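You operate a simulated robot arm through the tools that you are given. There is no shell and no other tool. Be economical: measure what you need, move in short steps, check, and stop when the job is done.

You are at the controls of a simulated robot arm. One attempt, no reset.

Task
Put two of the big nuts from the middle bench on the back of the winding bench. Count the wooden blocks on the middle bench, then put as many of the white filters from the middle bench on the top of the gauge bench. Fetch the bottle marked "rust oil" from the back of the winding bench and stand it on the bottom shelf of the coil rack. Take the clear bag marked "bolts" from the end bench and put it on the low shelf of the packing table. Put the zero block on the end bench away on the top of the gauge bench. Any order will do. Set down upright: white filter, bottle, clear bag.

It is judged by the outcome, as a careful person would: the job done as asked, and still so three seconds after it is handed in. It fails if anything else is knocked over, pushed out of place, dropped, spilled or broken.

Robot
A 7-joint arm with a two-finger parallel gripper on a trunk, on a base that drives. Base frame: it is fixed to the floor where the robot stands at the start and does not move with it; the origin is under the middle of the robot, x ahead of it, y to its left, z up; the surface under the hand at the start is at about z = 0.85. Units: m, rad, N and s.
With the tool pointing down near the work surface it reaches from about 0.3 to 0.72 m from the robot's upright axis, wherever it stands. Its first joint turns from -2.897 to 2.897 rad. Places, roughly: back of the winding bench (24x34 cm) [-2, -0.76, 0.84]; big nut (3x3x2 cm) [0.5, -0.1, 0.9]; bottom shelf of the coil rack [-2.6, -0.4, 0.3]; clear bag [0.5, 5.75, 1]; green bottle, grey bottle [-2, -0.75, 1]; low shelf of the packing table [0.5, 7.1, 0.3]; top of the gauge bench [-2.9, -2.6, 0.9]; white filter (6x6x13 cm) [0.4, 0, 0.9]; wooden block (5x9x4 cm) [0.6, -0.8, 0.9]; zero block [0.5, 5.75, 0.75]. Payload 3.43 kg.
Tool frame: the origin (TCP) lies between the finger pads and is the grasp point; the fingertips stand 0.03 m ahead of it; z points along the fingers, y is the line along which they close. Largest opening 0.094 m; finger width 0.028, thickness 0.01; the body of the gripper, 0.05 by 0.096 m, starts 0.055 m behind the TCP.
Orientation is told as [roll, pitch, yaw] about the base's x, y, z axes, in that order, counted from this pose: with the fingers straight down and closing along the base's y, the tool's x points along the base's -x, its y along +y and its z along -z.

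Tools
- The arm moves only by the tool send_rows. Its argument "steps" is one flat list of numbers, 6 for each row, row after row: the shift along the tool's x, y, z in units of 200 mm (1.0 is 200 mm), then the turn, a rotation vector about the tool's x, y, z in units of 90 degrees (1.0 is 90 degrees). In form: [x, y, z, ax, ay, az, x, y, z, ax, ay, az, ...]. A call has 1 to 12 rows; each row is the pose to reach, as a shift and turn from the pose commanded when the call began, along the tool's axes at that moment. "gripper" is the finger opening in m, from 0 to 0.094, set as the call begins (left out, the last holds). A call with a number of a shift or a turn outside -1 to 1 is refused whole. A row lasts 0.2 s, in which the tool goes at most 0.05 m and 0.15 rad; a call with a longer step from one row to the next is refused whole, and so is a gripper value outside its range. A pose out of reach is approached as far as the arm can. The call stops where the force on the tool passes 40 N (or 10 N more than at its start, if that is more) or the arm is blocked; 0.2 s more then pass. The fingers move at their own pace (about 0.108 m/s each) and stop on an object; they squeeze with about 27 N. The grip force told is the motor's: it shows also when the fingers shut on nothing. Time passes only in rows, and 0.2 s behind the last, so rows that repeat a pose let the fingers close. It gives the time, the measured TCP pose, the force on the tool (base axes), the opening and the grip force at its end, in the units of the frame above (readings bear some noise), with the torque about the TCP (base axes, N m) and any sound that the robot's microphone picked up.
- Cameras (640 x 400 px; columns grow to the right, rows downward): "scene" is now at [0.3831, 0.0987, 1.2313]; the picture's right is [0.00, -0.40, 0.92], its down [-0.46, 0.81, 0.36] and it looks along [-0.89, -0.42, -0.18] (base axes); focal length 214 px, centre (320, 200). "wrist" rides on the gripper at [0.076, 0.014, -0.103] in the tool frame; the picture's right is [-0.18, 0.98, 0.00], its down [-0.75, -0.14, -0.64] and it looks along [-0.63, -0.12, 0.77] (tool axes); focal length 243 px, centre (320, 200). There is no depth. A picture from a camera that has moved, and an enlarged one, comes with that camera's place and axes in the base frame and with its lens.
- snapshot(camera): a new picture of that camera. It takes no simulated time.
- lift_body(by): slides the trunk up (or, below 0, down) by that many m; the arm and the scene camera ride with it, the base frame stays. It gives what a move gives, with no picture.
- roll_base(legs): drives the robot by 1 to 6 legs, each [ahead, left, turn to the left] in m, m and rad, along the robot's own axes; the way and the turn of a leg run together, so that a leg with both is an arc; at most 1.5 m and 3.142 rad a leg. The arm and the cameras ride along, it lands a little off, and it stops where it bumps. It gives what a move gives.
- turn_head(pan, tilt): turns the head with the scene camera to pan (to the left, within 1.396 rad either way) and tilt (down, from -0.506 to 1.204), counted from straight ahead of the robot. It gives what a move gives.
- inspect(camera, box): a new picture of the part [left, top, right, bottom] of that camera's present view, enlarged. It takes no simulated time.
- close_job(): hands the job in; it is judged then, once.

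Go step by step. Nothing tells you exact positions but the pictures and the camera data: compare them with the known pose of the tool, close in by small moves and look again before you grip or let go. The budget is 207 turns and 184 pictures, counting those below and the enlarged ones. Unless the task says otherwise, let go and move clear before handing in.

The tools are called as name(argument=value, ...) on one line, values as JSON. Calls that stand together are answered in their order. send_rows: Moves the arm, as the interface text tells. Its arguments: {"type":"object","properties":{"steps":{"type":"array"},"gripper":{"type":"number"}},"required":["steps"]} The other tools are called the same way: lift_body (by) slides the trunk up or down; roll_base (legs) drives the base; turn_head (pan, tilt) turns the head that bears the scene camera; snapshot (camera) takes a picture; inspect (camera, box) takes an enlarged picture of a part of a camera's view; close_job () hands the job in.

At the start:

```text
t: 0.0
position: [0.3663, 0.158, 1.1265]
orientation: [-0.001, 0.001, -0.001]
contact_force: [0.6, -0.1, -0.6]
wrist_torque: [0.01, 0.03, -0.02]
gripper_width: 0.0941
grasp_force: 0.1
trunk travel left (down, up): [-0.225, 0.365]
robot x, y, heading: [0.0007, 0.0019, 0.003]
head pan, tilt: [-1.157, 1.093]
```

scene: 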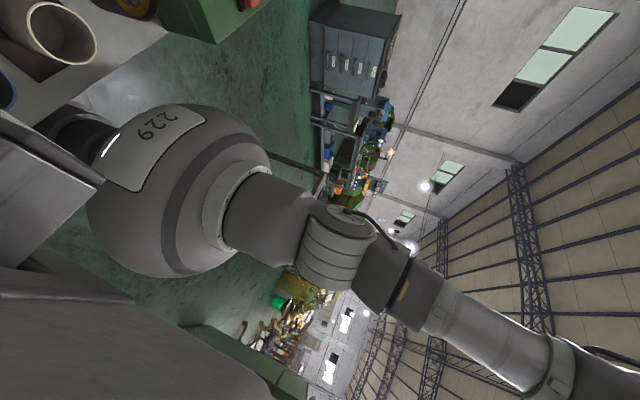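
wrist: 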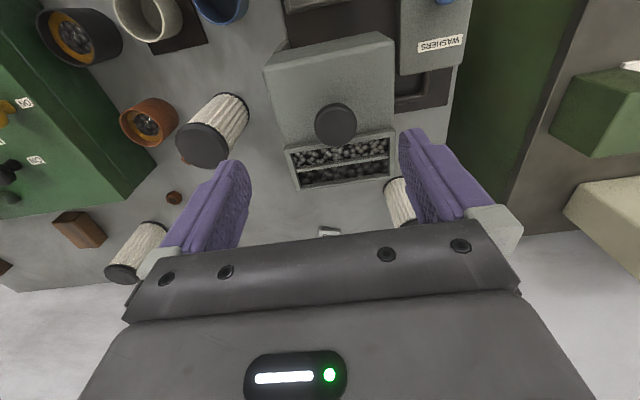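

I start by orienting the head camera to see the middle bench.

turn_head(pan=0, tilt=0.6)

snapshot(camera="scene")

```text
t: 1.4
position: [0.3669, 0.1566, 1.1275]
orientation: [0.0, 0.0, -0.001]
contact_force: [-0.4, -0.1, 0.0]
wrist_torque: [0.0, -0.02, 0.01]
gripper_width: 0.0938
grasp_force: 0.1
trunk travel left (down, up): [-0.225, 0.365]
robot x, y, heading: [0.001, 0.0005, 0.0]
head pan, tilt: [0.0, 0.6]
```

```text
181 pictures are left
camera scene: at [0.4213, 0.1568, 1.1685], right [0.0, -1.0, 0.0], down [-0.82, 0.0, 0.57], along [-0.57, 0.0, -0.82], focal length 214 px, centre (320, 200)
```

scene: 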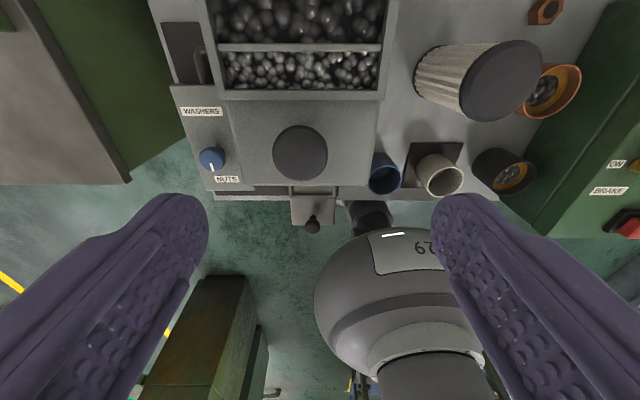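

The "scene" camera seems to ride near the hand, looking along the tool when tilt is 0. I'll check with other tilts.

turn_head(pan=0, tilt=-0.5)

snapshot(camera="scene")

snapshot(camera="wrist")

```text
t: 2.7
position: [0.3657, 0.1576, 1.1274]
orientation: [-0.001, 0.001, -0.001]
contact_force: [0.2, -0.6, 0.5]
wrist_torque: [0.03, 0.01, 0.02]
gripper_width: 0.0938
grasp_force: 0.0
trunk travel left (down, up): [-0.225, 0.365]
robot x, y, heading: [0.0003, 0.0003, -0.002]
head pan, tilt: [0.0, -0.499]
```

```text
180 pictures are left
camera scene: at [0.5165, 0.1569, 1.1897], right [0.0, -1.0, 0.0], down [-0.88, 0.0, -0.48], along [0.48, 0.0, -0.88], focal length 214 px, centre (320, 200)
```

scene: 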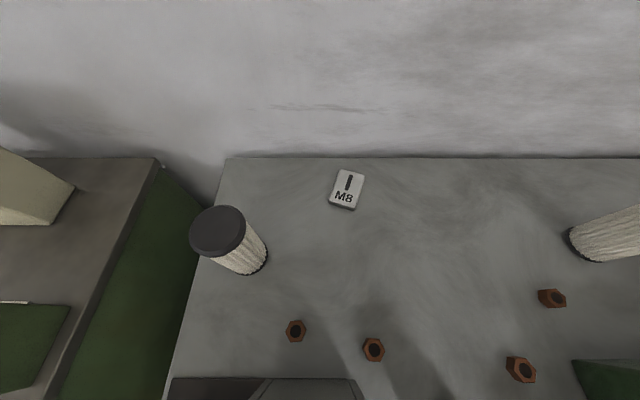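

```text
179 pictures are left
camera wrist: at [0.2907, 0.1704, 1.2301], right [0.18, 0.98, 0.0], down [0.75, -0.14, 0.64], along [0.63, -0.12, -0.77], focal length 243 px, centre (320, 200)
```

wrist: 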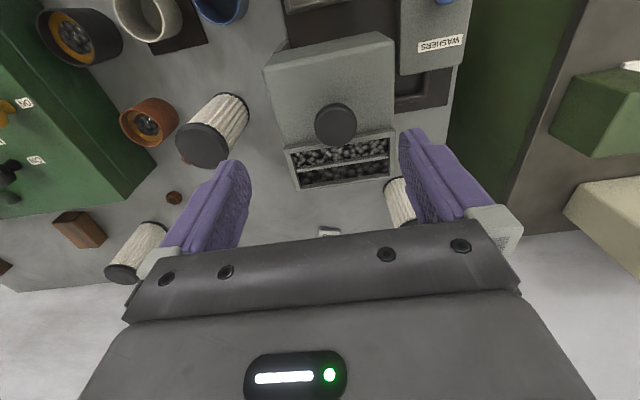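

Tilt 0 looks straight down along the tool, pan swings sideways. I look right along the middle bench, with the trunk raised.

lift_body(by=0.3)

turn_head(pan=-0.75, tilt=0)

snapshot(camera="scene")

turn_head(pan=0, tilt=0)

snapshot(camera="scene")

snapshot(camera="wrist")

```text
t: 5.7
position: [0.3669, 0.1584, 1.427]
orientation: [0.0, 0.0, 0.0]
contact_force: [0.0, -0.3, 0.0]
wrist_torque: [-0.01, 0.0, 0.03]
gripper_width: 0.0941
grasp_force: 0.0
trunk travel left (down, up): [-0.525, 0.065]
robot x, y, heading: [-0.0016, 0.0011, 0.001]
head pan, tilt: [0.0, -0.499]
```

```text
t: 6.8
position: [0.3661, 0.156, 1.4264]
orientation: [0.0, 0.001, 0.0]
contact_force: [-0.6, -0.3, -0.8]
wrist_torque: [-0.03, -0.01, 0.03]
gripper_width: 0.094
grasp_force: 0.0
trunk travel left (down, up): [-0.525, 0.065]
robot x, y, heading: [-0.0001, 0.0007, -0.003]
head pan, tilt: [-0.75, 0.0]
```

```text
178 pictures are left
camera scene: at [0.4766, 0.0956, 1.491], right [0.0, -0.73, 0.68], down [-1.0, 0.0, 0.0], along [0.0, -0.68, -0.73], focal length 214 px, centre (320, 200)
```

scene: 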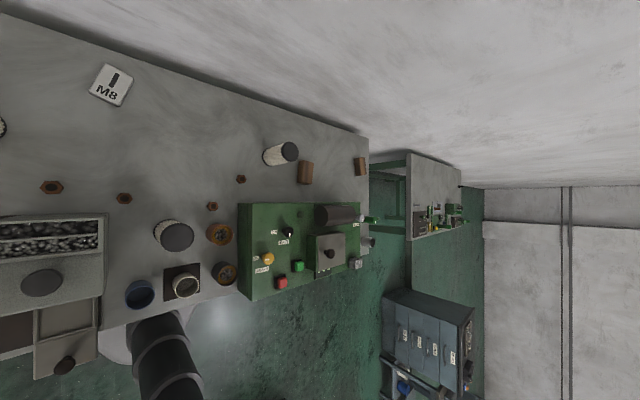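

```text
t: 7.9
position: [0.367, 0.1573, 1.4286]
orientation: [0.0, -0.001, 0.001]
contact_force: [0.8, -0.5, -0.1]
wrist_torque: [-0.02, 0.0, 0.0]
gripper_width: 0.0939
grasp_force: 0.1
trunk travel left (down, up): [-0.525, 0.065]
robot x, y, heading: [-0.0009, 0.0039, 0.002]
head pan, tilt: [0.0, 0.0]
```

```text
177 pictures are left
camera scene: at [0.4766, 0.1568, 1.4668], right [0.0, -1.0, 0.0], down [-1.0, 0.0, 0.0], along [0.0, 0.0, -1.0], focal length 214 px, centre (320, 200)
```

scene: 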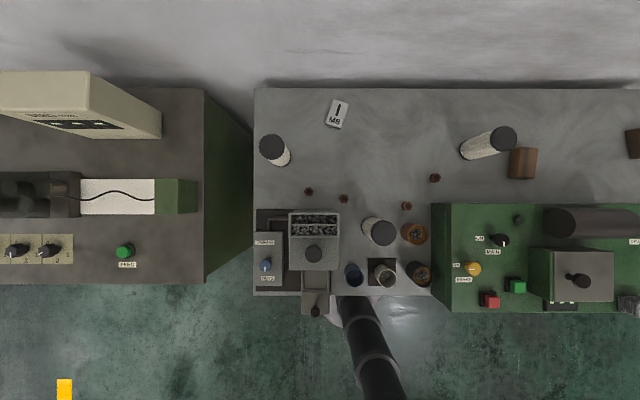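

```text
176 pictures are left
camera wrist: at [0.2907, 0.1704, 1.5301], right [0.18, 0.98, 0.0], down [0.75, -0.14, 0.64], along [0.63, -0.12, -0.77], focal length 243 px, centre (320, 200)
```

wrist: 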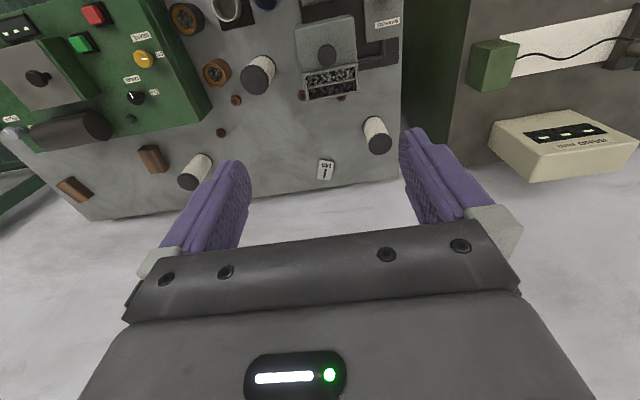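

Two wooden blocks are in view, three white filters and four nuts. I go to the nut at about (0.505, 0.19) first and look closer.

lift_body(by=-0.3)

send_rows(steps=[-0.14, 0.034, 0.147, 0, 0, 0, -0.28, 0.068, 0.294, 0, 0, 0, -0.42, 0.102, 0.441, 0, 0, 0, -0.56, 0.136, 0.588, 0, 0, 0, -0.695, 0.17, 0.7, 0, 0, 0], gripper=0.07)

snapshot(camera="scene")

snapshot(camera="wrist")

```text
t: 10.9
position: [0.3651, 0.1567, 1.128]
orientation: [0.001, -0.001, 0.0]
contact_force: [-0.2, 0.0, -0.7]
wrist_torque: [0.01, -0.05, 0.0]
gripper_width: 0.0941
grasp_force: 0.1
trunk travel left (down, up): [-0.225, 0.365]
robot x, y, heading: [0.0008, -0.0004, -0.001]
head pan, tilt: [0.0, 0.0]
```

```text
t: 11.8
position: [0.4514, 0.1768, 1.0393]
orientation: [-0.002, 0.011, 0.002]
contact_force: [-11.2, -4.3, 18.9]
wrist_torque: [0.59, 0.39, 0.52]
gripper_width: 0.0676
grasp_force: 0.0
trunk travel left (down, up): [-0.225, 0.365]
robot x, y, heading: [0.0018, 0.0026, 0.001]
head pan, tilt: [0.0, 0.0]
stopped in row 4: the force on the tool passed its limit at 152 N (the readings are from after the stop); the commanded pose is now the measured one
```

```text
175 pictures are left
camera scene: at [0.5618, 0.1766, 1.0782], right [0.0, -1.0, 0.0], down [-1.0, 0.0, 0.01], along [-0.01, 0.0, -1.0], focal length 214 px, centre (320, 200)
```

scene: 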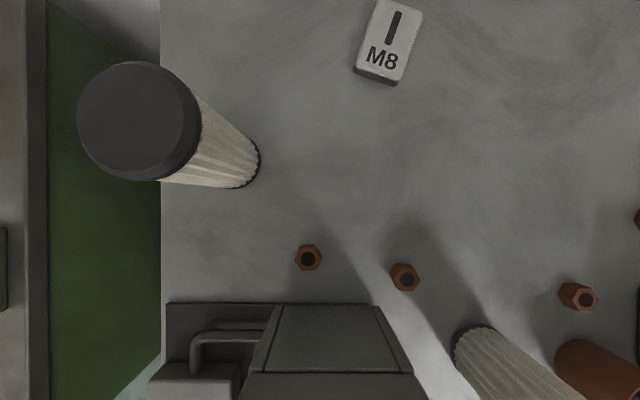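

```text
174 pictures are left
camera wrist: at [0.3766, 0.1897, 1.1434], right [0.18, 0.98, 0.0], down [0.76, -0.14, 0.63], along [0.62, -0.12, -0.77], focal length 243 px, centre (320, 200)
```

wrist: 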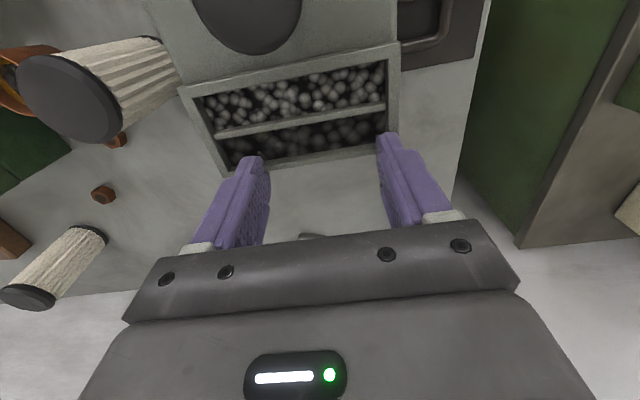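

The tool struck the parts box (taller than I took it). I lift straight up and check it.

send_rows(steps=[0, 0, -0.2, 0, 0, 0, 0, 0, -0.4, 0, 0, 0])

snapshot(camera="scene")

snapshot(camera="wrist")

```text
t: 12.4
position: [0.456, 0.1749, 1.121]
orientation: [0.0, 0.011, 0.0]
contact_force: [0.7, -0.1, 0.5]
wrist_torque: [0.0, -0.02, -0.02]
gripper_width: 0.07
grasp_force: 0.0
trunk travel left (down, up): [-0.225, 0.365]
robot x, y, heading: [0.0016, 0.0004, 0.001]
head pan, tilt: [0.0, 0.0]
```

```text
173 pictures are left
camera scene: at [0.5659, 0.1755, 1.1589], right [0.0, -1.0, 0.0], down [-1.0, 0.0, 0.01], along [-0.01, 0.0, -1.0], focal length 214 px, centre (320, 200)
```

scene: 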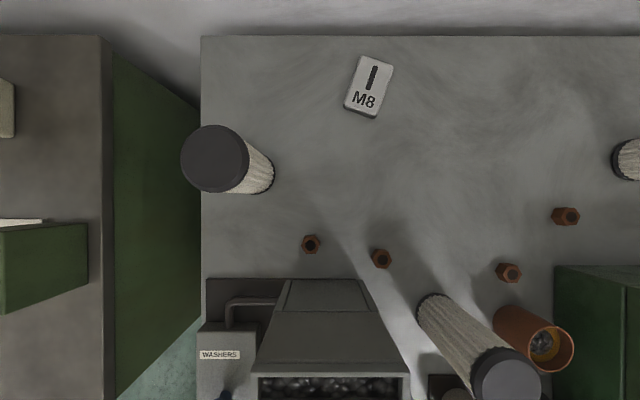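

```text
172 pictures are left
camera wrist: at [0.3807, 0.1891, 1.2241], right [0.18, 0.98, 0.0], down [0.76, -0.14, 0.63], along [0.62, -0.12, -0.77], focal length 243 px, centre (320, 200)
```

wrist: 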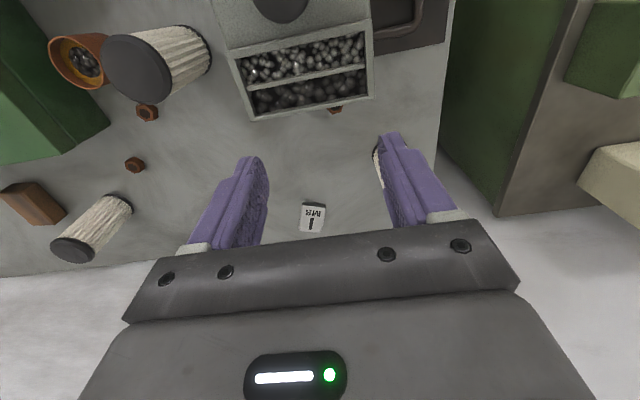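

Box seems undisturbed (a fixture). I zoom on the two nuts for the orientation of their flats.

inspect(camera="scene", box=[280, 215, 420, 303])

```text
4.55 times, centred on (350, 259) of scene
camera zoom: at [0.5659, 0.1755, 1.1589], right [0.0, -1.0, 0.0], down [-1.0, 0.0, 0.01], along [-0.01, 0.0, -1.0], focal length 975 px, centre (184, -68)
```

zoom: 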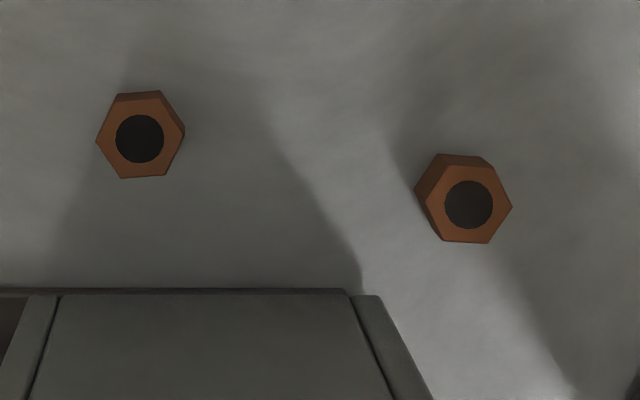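

send_rows(steps=[-0.08, 0.0225, 0, 0, 0, 0.093, -0.16, 0.045, 0, 0, -0.004, 0.186, -0.23, 0.0675, 0, 0, -0.007, 0.278, -0.23, 0.0675, 0.23, 0, -0.007, 0.278, -0.23, 0.0675, 0.46, 0, -0.007, 0.278, -0.23, 0.0675, 0.69, 0, -0.007, 0.278, -0.23, 0.0675, 0.9, 0, -0.007, 0.278], gripper=0.06)

snapshot(camera="scene")

snapshot(camera="wrist")

```text
t: 14.0
position: [0.5011, 0.1885, 0.9379]
orientation: [-0.001, -0.003, -0.438]
contact_force: [0.4, -0.3, -0.4]
wrist_torque: [-0.04, -0.01, 0.02]
gripper_width: 0.0599
grasp_force: 0.1
trunk travel left (down, up): [-0.225, 0.365]
robot x, y, heading: [-0.0007, 0.0002, -0.001]
head pan, tilt: [0.0, 0.0]
```

```text
170 pictures are left
camera scene: at [0.6011, 0.1424, 0.977], right [-0.42, -0.91, 0.0], down [-0.91, 0.42, 0.0], along [0.0, 0.0, -1.0], focal length 214 px, centre (320, 200)
```

scene: 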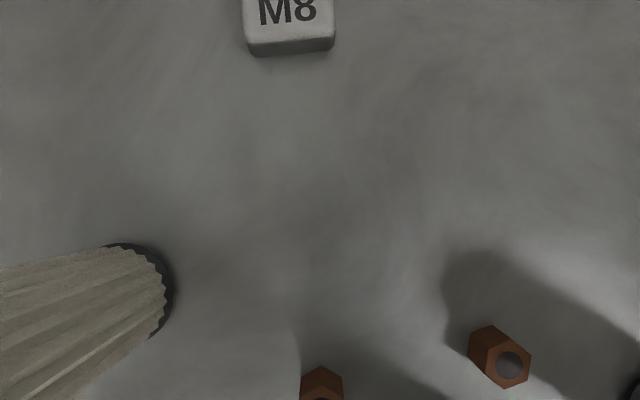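

```text
169 pictures are left
camera wrist: at [0.4386, 0.2334, 1.0397], right [0.58, 0.81, 0.0], down [0.62, -0.44, 0.64], along [0.52, -0.38, -0.76], focal length 243 px, centre (320, 200)
```

wrist: 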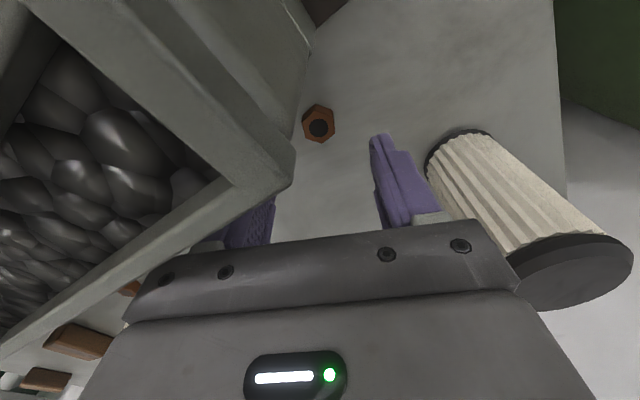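

Nut sits under the TCP to within a few mm. Descend and grip.

send_rows(steps=[0, 0, 0.135, 0, 0, 0, 0, 0, 0.265, 0, 0, 0])

send_rows(steps=[0, 0, 0, 0, 0, 0, 0, 0, 0, 0, 0, 0, 0, 0, 0, 0, 0, 0], gripper=0.01)

snapshot(camera="wrist")

```text
t: 14.5
position: [0.5031, 0.1937, 0.8978]
orientation: [0.007, -0.002, -0.436]
contact_force: [-2.2, 2.6, 0.7]
wrist_torque: [-0.3, -0.12, -0.16]
gripper_width: 0.0599
grasp_force: 0.0
trunk travel left (down, up): [-0.225, 0.365]
robot x, y, heading: [0.0, -0.0002, 0.001]
head pan, tilt: [0.0, 0.0]
stopped in row 2: the force on the tool passed its limit at 76 N (the readings are from after the stop); the commanded pose is now the measured one
```

```text
t: 15.3
position: [0.5036, 0.1948, 0.8993]
orientation: [0.007, -0.004, -0.438]
contact_force: [-0.9, 0.1, -0.4]
wrist_torque: [-0.02, 0.01, 0.0]
gripper_width: 0.0101
grasp_force: 0.1
trunk travel left (down, up): [-0.225, 0.365]
robot x, y, heading: [0.0019, 0.0044, 0.002]
head pan, tilt: [0.0, 0.0]
```

```text
168 pictures are left
camera wrist: at [0.4396, 0.2381, 1.0019], right [0.58, 0.81, 0.01], down [0.62, -0.45, 0.64], along [0.53, -0.37, -0.76], focal length 243 px, centre (320, 200)
```

wrist: 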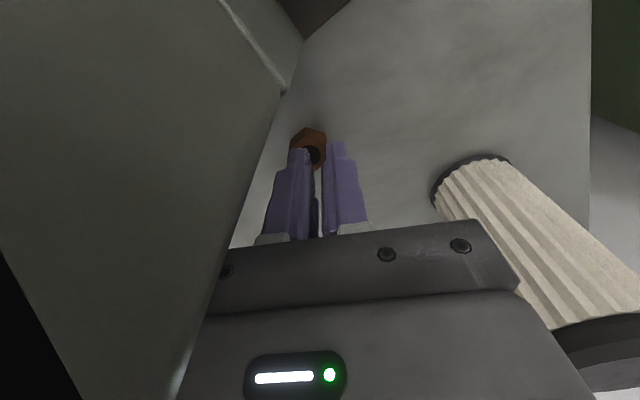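

The wrist-camera side touched the bin; I must approach with the hand turned so that it faces away from the bin. I lift and yaw about +120°.

send_rows(steps=[0, 0, -0.24, 0, 0, 0, 0, 0, -0.48, 0, 0, 0, 0, 0, -0.7, 0, 0, 0])

send_rows(steps=[0, 0, 0, 0, 0, -0.09, 0, 0, 0, 0, 0, -0.18, 0, 0, 0, 0, 0, -0.27, 0, 0, 0, 0, 0, -0.36, 0, 0, 0, 0, 0, -0.45, 0, 0, 0, 0, 0, -0.54, 0, 0, 0, 0, 0, -0.63, 0, 0, 0, 0, 0, -0.72, 0, 0, 0, 0, 0, -0.81, 0, 0, 0, 0, 0, -0.9], gripper=0.06)

send_rows(steps=[0, 0, 0, 0, 0, -0.09, 0, 0, 0, 0, 0, -0.18, 0, 0, 0, 0, 0, -0.27, 0, 0, 0, 0, 0, -0.36, 0, 0, 0, 0, 0, -0.435])

snapshot(camera="scene")

snapshot(camera="wrist")

```text
t: 16.1
position: [0.5014, 0.1966, 1.0405]
orientation: [0.008, -0.006, -0.435]
contact_force: [-0.3, -0.3, 1.0]
wrist_torque: [-0.01, 0.01, 0.0]
gripper_width: 0.01
grasp_force: 0.1
trunk travel left (down, up): [-0.225, 0.365]
robot x, y, heading: [-0.0005, 0.0025, -0.001]
head pan, tilt: [0.0, 0.0]
```

```text
t: 18.3
position: [0.5015, 0.193, 1.0385]
orientation: [-0.002, -0.009, 0.98]
contact_force: [-0.9, 0.9, 0.1]
wrist_torque: [0.02, 0.02, -0.03]
gripper_width: 0.0601
grasp_force: 0.0
trunk travel left (down, up): [-0.225, 0.365]
robot x, y, heading: [-0.0006, 0.0004, 0.005]
head pan, tilt: [0.0, 0.0]
```

```text
t: 19.5
position: [0.5019, 0.1945, 1.0393]
orientation: [-0.009, -0.004, 1.661]
contact_force: [-0.8, 0.6, 0.0]
wrist_torque: [0.01, 0.03, 0.01]
gripper_width: 0.0601
grasp_force: 0.1
trunk travel left (down, up): [-0.225, 0.365]
robot x, y, heading: [-0.0012, -0.0035, 0.006]
head pan, tilt: [0.0, 0.0]
```

```text
167 pictures are left
camera scene: at [0.4923, 0.3029, 1.0791], right [1.0, 0.09, 0.01], down [0.09, -1.0, 0.0], along [0.01, 0.01, -1.0], focal length 214 px, centre (320, 200)
```

scene: 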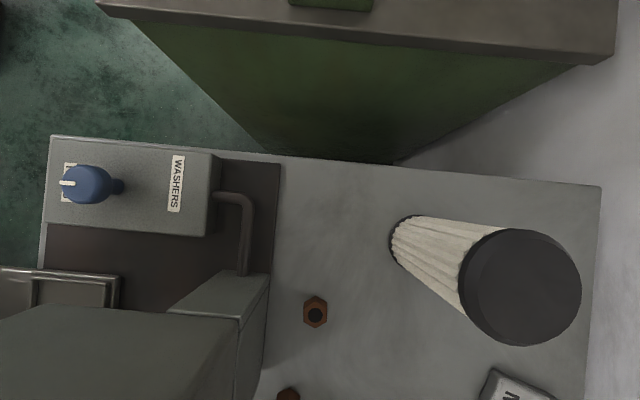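

```text
166 pictures are left
camera wrist: at [0.4951, 0.1151, 1.1414], right [-1.0, 0.09, -0.01], down [0.07, 0.76, 0.65], along [0.07, 0.64, -0.76], focal length 243 px, centre (320, 200)
```

wrist: 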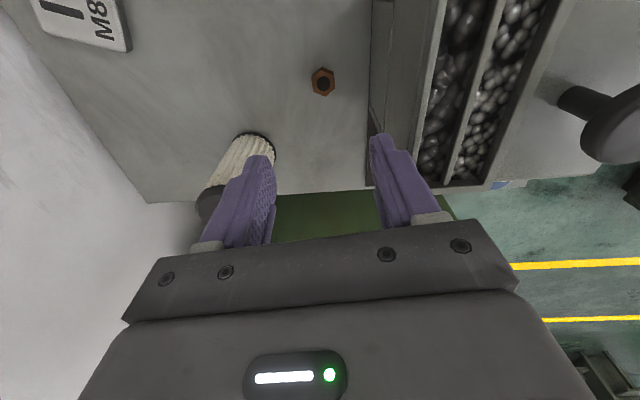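

send_rows(steps=[0, 0, 0.23, 0, 0, 0, 0, 0, 0.42, 0, 0, 0], gripper=0.05)

snapshot(camera="wrist")

inspect(camera="scene", box=[240, 250, 400, 400])

```text
t: 20.1
position: [0.5026, 0.1948, 0.9544]
orientation: [-0.01, -0.004, 1.662]
contact_force: [-0.4, -0.6, -0.6]
wrist_torque: [0.02, 0.01, -0.06]
gripper_width: 0.05
grasp_force: 0.1
trunk travel left (down, up): [-0.225, 0.365]
robot x, y, heading: [0.0009, 0.0017, -0.0]
head pan, tilt: [0.0, 0.0]
```

```text
165 pictures are left
camera wrist: at [0.4945, 0.1164, 1.0573], right [-1.0, 0.1, -0.01], down [0.07, 0.76, 0.65], along [0.07, 0.64, -0.76], focal length 243 px, centre (320, 200)
```

wrist: 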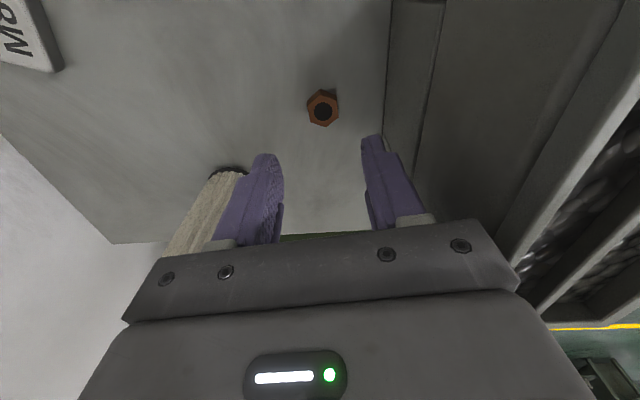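

```text
2.67 times, centred on (320, 325) of scene
camera zoom: at [0.4922, 0.3042, 0.995], right [1.0, 0.09, 0.01], down [0.09, -1.0, 0.0], along [0.01, 0.01, -1.0], focal length 572 px, centre (320, -133)
```

zoom: 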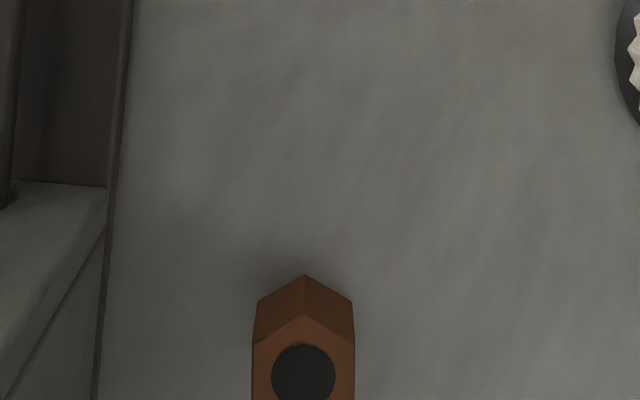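

Nut located at about (0.5005, 0.186), top z≈0.86. Shift 9 mm, descend and grip.

send_rows(steps=[0.045, 0, 0.12, 0, 0, 0, 0.045, 0, 0.24, 0, 0, 0, 0.045, 0, 0.36, 0, 0, 0])

snapshot(camera="wrist")

send_rows(steps=[0, 0, 0, 0, 0, 0, 0, 0, 0, 0, 0, 0, 0, 0, 0, 0, 0, 0], gripper=0.01)

snapshot(camera="wrist")

```text
t: 20.9
position: [0.503, 0.1848, 0.8829]
orientation: [-0.009, -0.003, 1.662]
contact_force: [-0.3, 0.6, -0.4]
wrist_torque: [0.01, 0.01, 0.01]
gripper_width: 0.0498
grasp_force: 0.0
trunk travel left (down, up): [-0.225, 0.365]
robot x, y, heading: [-0.0001, 0.0023, 0.0]
head pan, tilt: [0.0, 0.0]
```

```text
163 pictures are left
camera wrist: at [0.4951, 0.1056, 0.9858], right [-1.0, 0.09, -0.01], down [0.07, 0.76, 0.65], along [0.07, 0.64, -0.76], focal length 243 px, centre (320, 200)
```

wrist: 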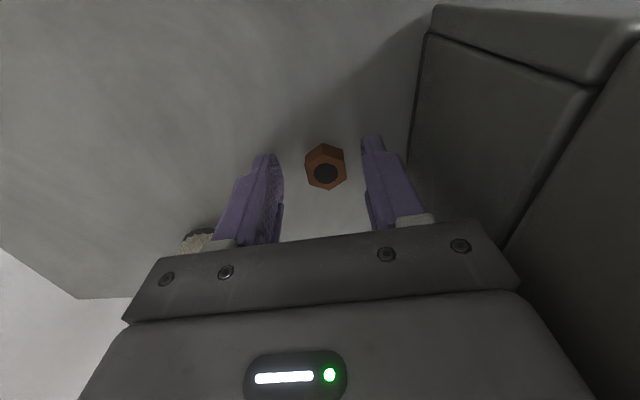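

```text
t: 21.7
position: [0.5021, 0.185, 0.883]
orientation: [-0.009, -0.004, 1.662]
contact_force: [0.2, 0.3, 0.0]
wrist_torque: [-0.01, -0.01, -0.04]
gripper_width: 0.0217
grasp_force: 26.9
trunk travel left (down, up): [-0.225, 0.365]
robot x, y, heading: [-0.003, 0.0008, 0.002]
head pan, tilt: [0.0, 0.0]
```

```text
162 pictures are left
camera wrist: at [0.4949, 0.1056, 0.9861], right [-1.0, 0.1, -0.01], down [0.07, 0.76, 0.65], along [0.07, 0.64, -0.76], focal length 243 px, centre (320, 200)
```

wrist: 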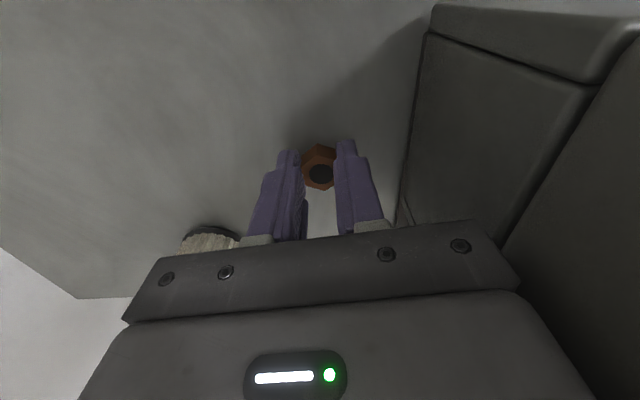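

Gripped. Lift the nut, raise the trunk, and survey the area behind (−x).

send_rows(steps=[0, 0, -0.24, 0, 0, 0, 0, 0, -0.48, 0, 0, 0, 0, 0, -0.72, 0, 0, 0, 0, 0, -0.96, 0, 0, 0])

lift_body(by=0.36)

turn_head(pan=1.1, tilt=0.3)

snapshot(camera="scene")

snapshot(camera="wrist")

```text
t: 22.7
position: [0.507, 0.1855, 1.0768]
orientation: [-0.008, -0.004, 1.661]
contact_force: [-0.3, 0.8, -0.5]
wrist_torque: [0.04, -0.01, 0.0]
gripper_width: 0.0219
grasp_force: 26.2
trunk travel left (down, up): [-0.225, 0.365]
robot x, y, heading: [0.0009, 0.0002, 0.002]
head pan, tilt: [0.0, 0.0]
```

```text
t: 26.2
position: [0.5081, 0.1855, 1.4351]
orientation: [-0.007, -0.004, 1.661]
contact_force: [0.5, -0.4, 0.2]
wrist_torque: [0.02, 0.01, 0.03]
gripper_width: 0.0216
grasp_force: 27.4
trunk travel left (down, up): [-0.585, 0.005]
robot x, y, heading: [-0.0008, -0.0032, 0.001]
head pan, tilt: [0.0, 0.0]
```

```text
t: 27.6
position: [0.5085, 0.1854, 1.4359]
orientation: [-0.008, -0.003, 1.659]
contact_force: [0.2, -0.8, -0.9]
wrist_torque: [0.01, 0.0, 0.02]
gripper_width: 0.0216
grasp_force: 26.9
trunk travel left (down, up): [-0.585, 0.005]
robot x, y, heading: [-0.0009, -0.0039, 0.002]
head pan, tilt: [1.1, 0.3]
```

```text
161 pictures are left
camera scene: at [0.4178, 0.2594, 1.5225], right [0.46, 0.05, -0.89], down [0.35, -0.93, 0.13], along [-0.82, -0.37, -0.44], focal length 214 px, centre (320, 200)
```

scene: 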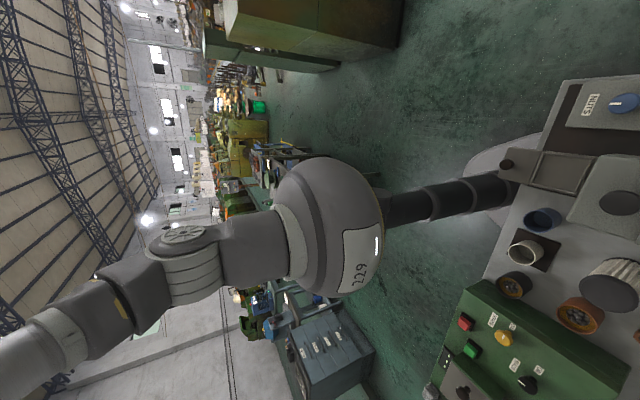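

```text
160 pictures are left
camera wrist: at [0.5008, 0.1068, 1.5381], right [-1.0, 0.1, -0.01], down [0.07, 0.76, 0.65], along [0.07, 0.64, -0.76], focal length 243 px, centre (320, 200)
```

wrist: 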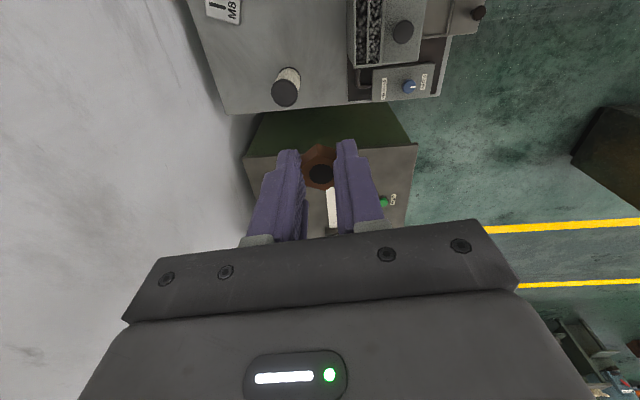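

Floor behind is clear. I back off 0.6 m and turn left 180° to see the winding bench ahead.

roll_base(legs=[[-0.6, 0, 0], [0, 0, -3.14]])

turn_head(pan=-0.9, tilt=0)

snapshot(camera="scene")

turn_head(pan=-0.9, tilt=-0.5)

snapshot(camera="scene")

turn_head(pan=-0.9, tilt=0.7)

snapshot(camera="scene")

```text
t: 38.2
position: [-1.0957, -0.2162, 1.4361]
orientation: [-0.009, -0.003, -1.421]
contact_force: [0.2, -1.0, -0.1]
wrist_torque: [0.03, 0.0, 0.01]
gripper_width: 0.0216
grasp_force: 27.1
trunk travel left (down, up): [-0.585, 0.005]
robot x, y, heading: [-0.5976, 0.0004, -3.084]
head pan, tilt: [1.1, 0.3]
```

```text
t: 40.1
position: [-1.0952, -0.2149, 1.4365]
orientation: [-0.01, -0.004, -1.422]
contact_force: [-0.2, -0.1, -0.5]
wrist_torque: [0.03, -0.01, 0.01]
gripper_width: 0.0216
grasp_force: 27.1
trunk travel left (down, up): [-0.585, 0.005]
robot x, y, heading: [-0.597, 0.0008, -3.077]
head pan, tilt: [-0.901, 0.0]
```

```text
159 pictures are left
camera scene: at [-1.148, -0.3342, 1.5104], right [-0.61, -0.09, 0.79], down [-0.15, 0.99, 0.0], along [-0.78, -0.12, -0.62], focal length 214 px, centre (320, 200)
```

scene: 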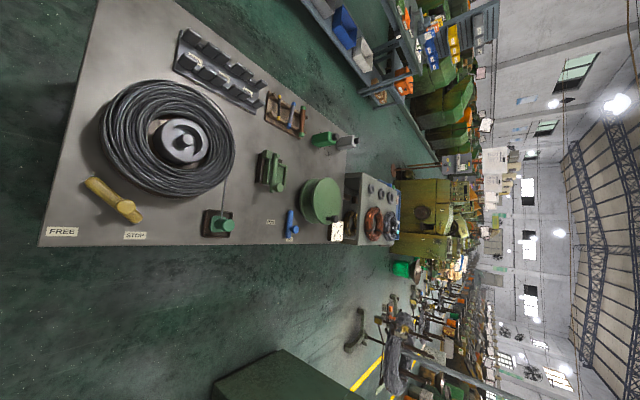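

```text
t: 41.0
position: [-1.0958, -0.2143, 1.4352]
orientation: [-0.009, -0.005, -1.42]
contact_force: [0.0, -0.2, -0.5]
wrist_torque: [0.0, 0.0, 0.0]
gripper_width: 0.0216
grasp_force: 27.0
trunk travel left (down, up): [-0.585, 0.005]
robot x, y, heading: [-0.5979, -0.0013, -3.076]
head pan, tilt: [-0.901, -0.499]
```

```text
158 pictures are left
camera scene: at [-1.1242, -0.371, 1.5246], right [-0.61, -0.09, 0.79], down [-0.5, 0.81, -0.3], along [-0.61, -0.58, -0.54], focal length 214 px, centre (320, 200)
```

scene: 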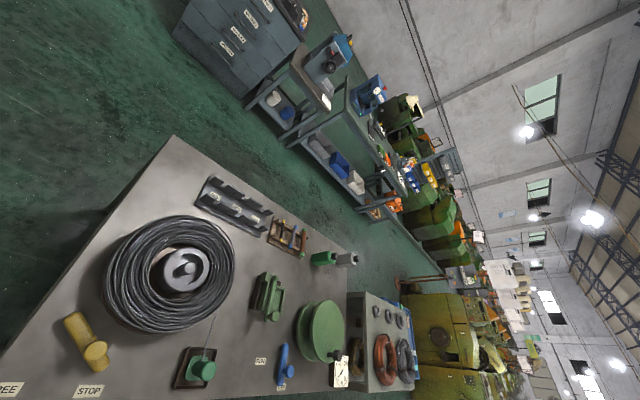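

```text
t: 42.4
position: [-1.0945, -0.2149, 1.4351]
orientation: [-0.009, -0.004, -1.421]
contact_force: [1.0, -0.1, 0.3]
wrist_torque: [0.03, -0.02, 0.0]
gripper_width: 0.0219
grasp_force: 26.8
trunk travel left (down, up): [-0.585, 0.005]
robot x, y, heading: [-0.5968, -0.0004, -3.083]
head pan, tilt: [-0.901, 0.7]
```

```text
157 pictures are left
camera scene: at [-1.1537, -0.2706, 1.5132], right [-0.61, -0.09, 0.79], down [0.39, 0.83, 0.39], along [-0.69, 0.54, -0.47], focal length 214 px, centre (320, 200)
```

scene: 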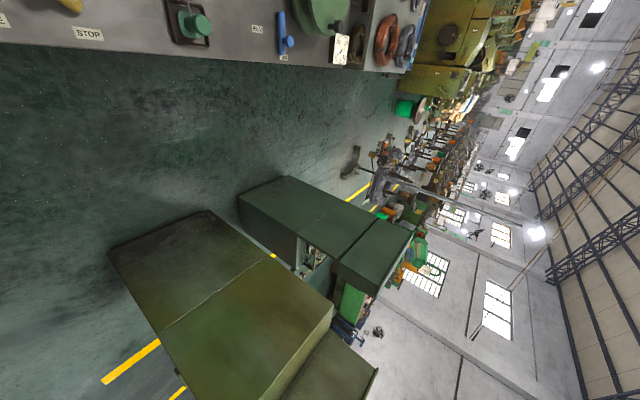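

The winding bench spans x≈−2.3…−1.15, y≈−0.85…−0.25; its back side can be reached from the aisle at y≈−1.45. I drive round there facing +y.

roll_base(legs=[[0, 0, -0.06], [0, 1.4, 0], [1.4, 0, 0], [0, 0, -1.57]])

turn_head(pan=0, tilt=0)

snapshot(camera="scene")

turn_head(pan=-0.9, tilt=0)

snapshot(camera="scene")

```text
t: 60.3
position: [-2.2086, -0.9138, 1.4362]
orientation: [-0.009, -0.004, -3.021]
contact_force: [0.5, -0.3, -0.2]
wrist_torque: [0.01, -0.02, 0.05]
gripper_width: 0.0216
grasp_force: 26.8
trunk travel left (down, up): [-0.585, 0.005]
robot x, y, heading: [-2.0012, -1.4114, 1.608]
head pan, tilt: [-0.901, 0.7]
```

```text
t: 61.5
position: [-2.2068, -0.9136, 1.436]
orientation: [-0.01, -0.004, -3.02]
contact_force: [-0.4, 0.6, -0.6]
wrist_torque: [-0.01, 0.0, -0.01]
gripper_width: 0.0217
grasp_force: 27.2
trunk travel left (down, up): [-0.585, 0.005]
robot x, y, heading: [-2.0066, -1.4105, 1.605]
head pan, tilt: [0.0, 0.0]
```

```text
156 pictures are left
camera scene: at [-2.3163, -0.9267, 1.4757], right [-0.12, 0.99, 0.01], down [0.99, 0.12, 0.0], along [0.0, 0.01, -1.0], focal length 214 px, centre (320, 200)
```

scene: 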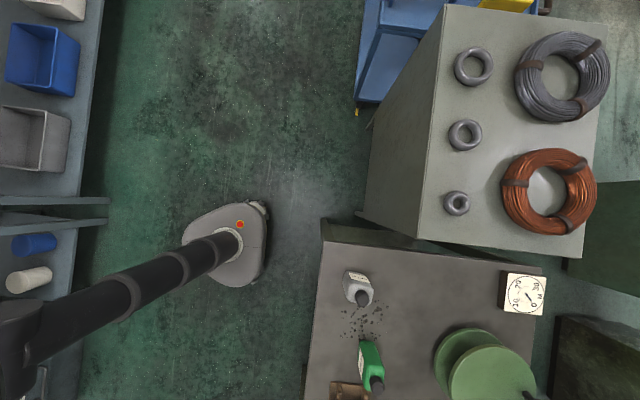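

```text
t: 62.7
position: [-2.2074, -0.9134, 1.4364]
orientation: [-0.007, -0.004, -3.019]
contact_force: [0.7, 0.3, 0.0]
wrist_torque: [0.0, 0.04, 0.0]
gripper_width: 0.0216
grasp_force: 26.9
trunk travel left (down, up): [-0.585, 0.005]
robot x, y, heading: [-2.0063, -1.4151, 1.603]
head pan, tilt: [-0.901, 0.0]
```

```text
155 pictures are left
camera scene: at [-2.3247, -0.857, 1.5103], right [-0.07, 0.61, 0.79], down [0.99, 0.12, 0.0], along [-0.1, 0.78, -0.62], focal length 214 px, centre (320, 200)
```

scene: 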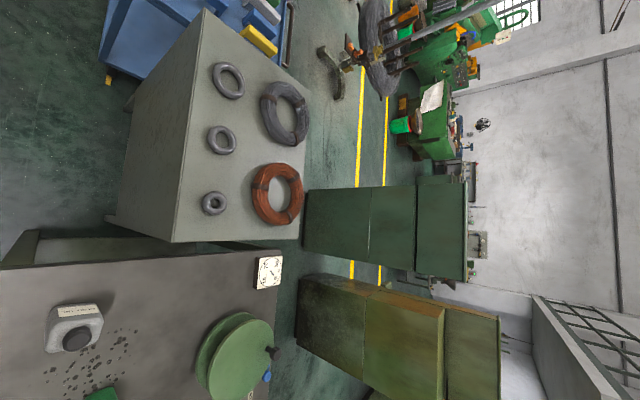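

Bottles stand at about (−2.06, −0.79) grey and (−1.86, −0.72) green. I'll nudge forward 0.1 m and bring the hand over the free spot near (−1.97, −0.68) at height.

roll_base(legs=[[0.1, 0, 0]])

send_rows(steps=[0.057, -0.022, 0, 0, 0, 0.09, 0.113, -0.045, 0, 0, 0, 0.18, 0.17, -0.068, 0, 0, 0, 0.27, 0.226, -0.09, 0, 0, 0, 0.36, 0.283, -0.112, 0, 0, 0, 0.45, 0.34, -0.135, 0, 0, 0, 0.54, 0.396, -0.158, 0, 0, 0, 0.63, 0.452, -0.18, 0, 0, 0, 0.72, 0.51, -0.205, 0, 0, 0, 0.81, 0.565, -0.228, 0, 0, 0, 0.9, 0.62, -0.25, 0, 0, 0, 0.99])

send_rows(steps=[-0.064, -0.16, 0, 0, 0, 0.03, -0.13, -0.32, 0, 0, 0, 0.06, -0.19, -0.48, 0, 0, 0, 0.087, -0.255, -0.64, 0, 0, 0, 0.087])

lift_body(by=-0.2)

turn_head(pan=0, tilt=0.3)

snapshot(camera="scene")

snapshot(camera="wrist")

```text
t: 63.8
position: [-2.2105, -0.8101, 1.4356]
orientation: [-0.008, -0.002, -3.023]
contact_force: [-0.6, 1.1, -0.2]
wrist_torque: [-0.02, 0.02, 0.01]
gripper_width: 0.0215
grasp_force: 26.7
trunk travel left (down, up): [-0.585, 0.005]
robot x, y, heading: [-2.0099, -1.3145, 1.604]
head pan, tilt: [-0.901, 0.0]
```

```text
t: 66.2
position: [-2.093, -0.7476, 1.4349]
orientation: [0.005, -0.007, 1.705]
contact_force: [0.3, 0.9, -0.1]
wrist_torque: [-0.04, 0.01, 0.04]
gripper_width: 0.0218
grasp_force: 26.8
trunk travel left (down, up): [-0.585, 0.005]
robot x, y, heading: [-2.0078, -1.3101, 1.605]
head pan, tilt: [-0.901, 0.0]
```

```text
t: 67.2
position: [-1.9722, -0.6792, 1.4374]
orientation: [0.007, -0.006, 1.569]
contact_force: [0.0, 0.3, -0.3]
wrist_torque: [0.0, 0.01, -0.01]
gripper_width: 0.0215
grasp_force: 26.8
trunk travel left (down, up): [-0.585, 0.005]
robot x, y, heading: [-2.0098, -1.3151, 1.605]
head pan, tilt: [-0.901, 0.0]
```

```text
t: 69.4
position: [-1.9739, -0.6805, 1.2388]
orientation: [0.005, -0.006, 1.57]
contact_force: [-0.6, -0.6, -0.2]
wrist_torque: [-0.01, -0.04, 0.03]
gripper_width: 0.0217
grasp_force: 27.2
trunk travel left (down, up): [-0.385, 0.205]
robot x, y, heading: [-2.0102, -1.3152, 1.606]
head pan, tilt: [-0.901, 0.0]
```

```text
t: 70.6
position: [-1.9742, -0.6803, 1.2385]
orientation: [0.006, -0.006, 1.572]
contact_force: [-0.5, 0.6, 0.2]
wrist_torque: [0.02, -0.03, 0.01]
gripper_width: 0.0216
grasp_force: 27.1
trunk travel left (down, up): [-0.385, 0.205]
robot x, y, heading: [-2.0106, -1.3111, 1.602]
head pan, tilt: [0.0, 0.3]
```

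```text
154 pictures are left
camera scene: at [-1.9733, -0.5989, 1.2749], right [1.0, 0.0, 0.0], down [0.0, -0.96, 0.29], along [0.0, -0.29, -0.96], focal length 214 px, centre (320, 200)
```

scene: 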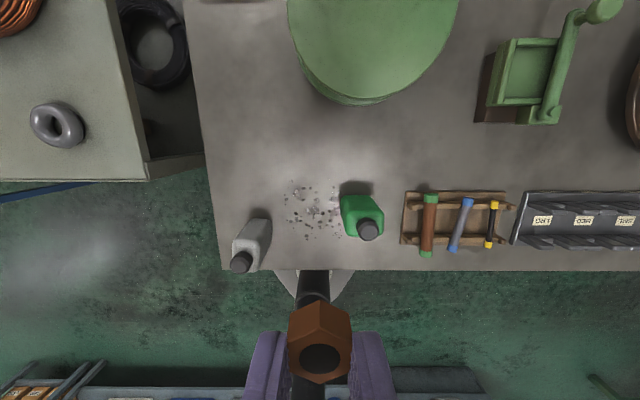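

```text
153 pictures are left
camera wrist: at [-1.9871, -0.7587, 1.3404], right [-0.98, 0.18, 0.01], down [0.15, 0.75, 0.65], along [0.11, 0.64, -0.76], focal length 243 px, centre (320, 200)
```

wrist: 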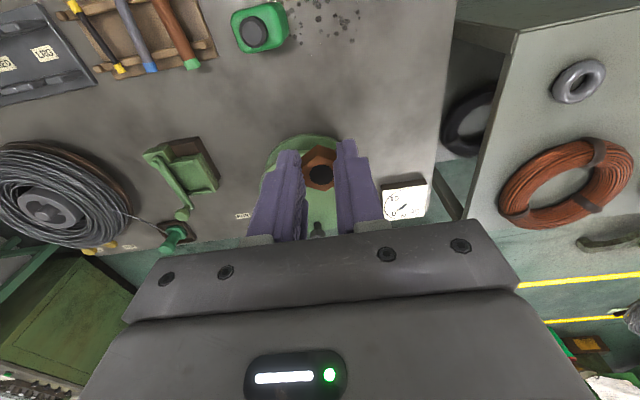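

Bench edge, bottles and metal specks are now clear. I set the nut at about (−2.02, −0.668), inside the back strip and off the specks.

send_rows(steps=[-0.06, 0.23, 0, 0, 0, 0, -0.06, 0.23, 0, 0, 0, 0])

lift_body(by=-0.2)

send_rows(steps=[0, 0, 0.2, 0, 0, 0, 0, 0, 0.4, 0, 0, 0, 0, 0, 0.6, 0, 0, 0, 0, 0, 0.69, 0, 0, 0])

snapshot(camera="wrist")

snapshot(camera="scene")

```text
t: 71.2
position: [-2.0175, -0.669, 1.2387]
orientation: [0.006, -0.008, 1.569]
contact_force: [0.4, 0.3, 0.2]
wrist_torque: [0.01, 0.02, 0.02]
gripper_width: 0.022
grasp_force: 27.4
trunk travel left (down, up): [-0.385, 0.205]
robot x, y, heading: [-2.0091, -1.3124, 1.605]
head pan, tilt: [0.0, 0.3]
```

```text
t: 73.3
position: [-2.0201, -0.6682, 1.0385]
orientation: [0.006, -0.007, 1.571]
contact_force: [-0.1, -0.2, -0.5]
wrist_torque: [-0.02, 0.0, 0.01]
gripper_width: 0.0216
grasp_force: 26.5
trunk travel left (down, up): [-0.185, 0.405]
robot x, y, heading: [-2.0057, -1.3117, 1.602]
head pan, tilt: [0.0, 0.3]
```

```text
t: 74.3
position: [-2.0219, -0.6662, 0.9013]
orientation: [0.005, -0.006, 1.569]
contact_force: [0.2, 0.6, 0.8]
wrist_torque: [-0.04, -0.01, -0.01]
gripper_width: 0.0216
grasp_force: 26.6
trunk travel left (down, up): [-0.185, 0.405]
robot x, y, heading: [-2.0105, -1.3104, 1.602]
head pan, tilt: [0.0, 0.3]
```

```text
152 pictures are left
camera wrist: at [-2.0343, -0.7436, 1.0036], right [-0.98, 0.18, 0.01], down [0.15, 0.75, 0.65], along [0.11, 0.64, -0.76], focal length 243 px, centre (320, 200)
```

wrist: 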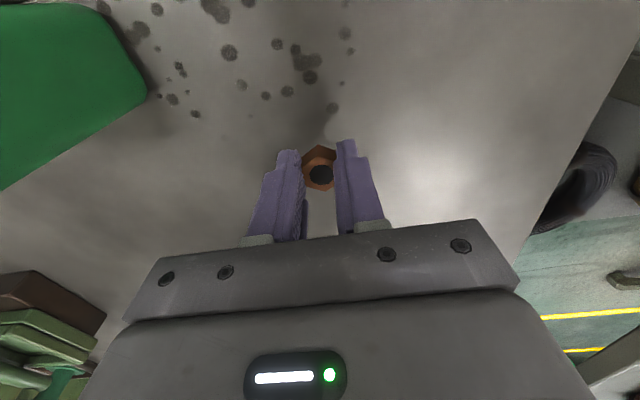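

```text
151 pictures are left
camera scene: at [-2.0206, -0.5839, 0.9381], right [1.0, 0.0, -0.01], down [0.0, -0.96, 0.29], along [-0.01, -0.29, -0.96], focal length 214 px, centre (320, 200)
```

scene: 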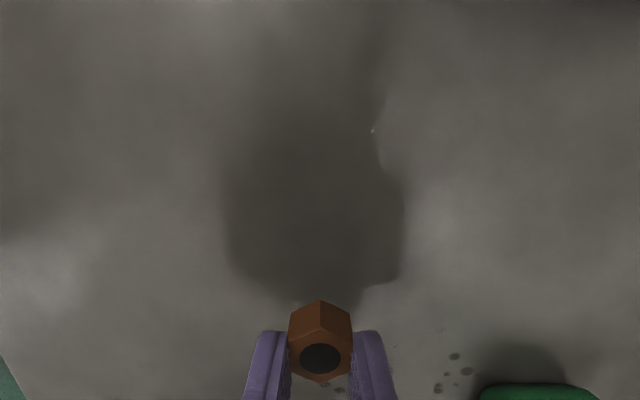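

Now creep down to contact.

send_rows(steps=[0, 0, 0.03, 0, 0, 0, 0, 0, 0.06, 0, 0, 0, 0, 0, 0.075, 0, 0, 0, 0, 0, 0.09, 0, 0, 0])

```text
t: 75.3
position: [-2.0212, -0.6702, 0.884]
orientation: [0.005, -0.009, 1.571]
contact_force: [1.1, 0.2, 2.3]
wrist_torque: [-0.01, -0.03, 0.01]
gripper_width: 0.0219
grasp_force: 27.5
trunk travel left (down, up): [-0.185, 0.405]
robot x, y, heading: [-2.0123, -1.3137, 1.603]
head pan, tilt: [0.0, 0.3]
```

send_rows(steps=[0, 0, 0.01, 0, 0, 0])

send_rows(steps=[0, 0, 0, 0, 0, 0, 0, 0, 0, 0, 0, 0], gripper=0.05)

snapshot(camera="wrist")

send_rows(steps=[0, 0, -0.2, 0, 0, 0, 0, 0, -0.4, 0, 0, 0, 0, 0, -0.65, 0, 0, 0, 0, 0, -0.9, 0, 0, 0])

lift_body(by=0.1)

turn_head(pan=0, tilt=0.5)

snapshot(camera="scene")

```text
t: 75.8
position: [-2.0213, -0.6676, 0.884]
orientation: [0.005, -0.01, 1.569]
contact_force: [3.0, -1.6, 19.4]
wrist_torque: [-0.1, -0.11, -0.03]
gripper_width: 0.0216
grasp_force: 26.7
trunk travel left (down, up): [-0.185, 0.405]
robot x, y, heading: [-2.0091, -1.3134, 1.601]
head pan, tilt: [0.0, 0.3]
```

```text
t: 76.3
position: [-2.0208, -0.6684, 0.881]
orientation: [0.005, -0.007, 1.572]
contact_force: [-0.2, -1.4, 0.0]
wrist_torque: [0.0, -0.01, -0.02]
gripper_width: 0.0501
grasp_force: 0.1
trunk travel left (down, up): [-0.185, 0.405]
robot x, y, heading: [-2.0112, -1.3154, 1.601]
head pan, tilt: [0.0, 0.3]
```

```text
150 pictures are left
camera wrist: at [-2.0351, -0.7456, 0.983], right [-0.98, 0.18, 0.01], down [0.14, 0.75, 0.65], along [0.11, 0.64, -0.76], focal length 243 px, centre (320, 200)
```

wrist: 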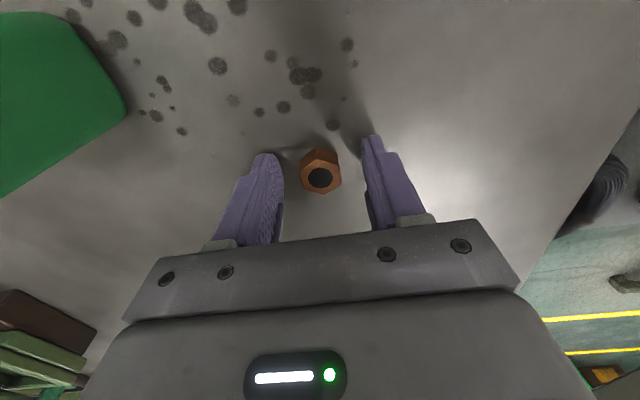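

```text
t: 77.3
position: [-2.0192, -0.6677, 1.0602]
orientation: [0.004, -0.007, 1.571]
contact_force: [0.5, 0.0, 0.2]
wrist_torque: [0.02, 0.0, -0.01]
gripper_width: 0.0501
grasp_force: 0.1
trunk travel left (down, up): [-0.185, 0.405]
robot x, y, heading: [-2.0086, -1.3133, 1.602]
head pan, tilt: [0.0, 0.3]
```

```text
t: 78.7
position: [-2.0179, -0.6677, 1.159]
orientation: [0.004, -0.006, 1.569]
contact_force: [0.0, -0.3, 0.1]
wrist_torque: [0.03, 0.0, -0.04]
gripper_width: 0.0501
grasp_force: 0.1
trunk travel left (down, up): [-0.285, 0.305]
robot x, y, heading: [-2.0099, -1.3137, 1.606]
head pan, tilt: [0.0, 0.3]
```

```text
t: 79.4
position: [-2.0181, -0.667, 1.1595]
orientation: [0.006, -0.006, 1.571]
contact_force: [-0.3, 0.2, -0.3]
wrist_torque: [-0.04, -0.01, 0.02]
gripper_width: 0.0499
grasp_force: 0.0
trunk travel left (down, up): [-0.285, 0.305]
robot x, y, heading: [-2.0089, -1.3135, 1.61]
head pan, tilt: [0.0, 0.499]
```

```text
149 pictures are left
camera scene: at [-2.0178, -0.6041, 1.1979], right [1.0, 0.0, -0.01], down [0.0, -0.88, 0.47], along [-0.01, -0.47, -0.88], focal length 214 px, centre (320, 200)
```

scene: 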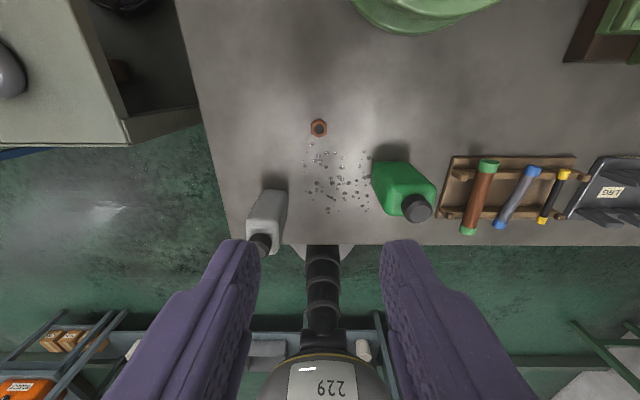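

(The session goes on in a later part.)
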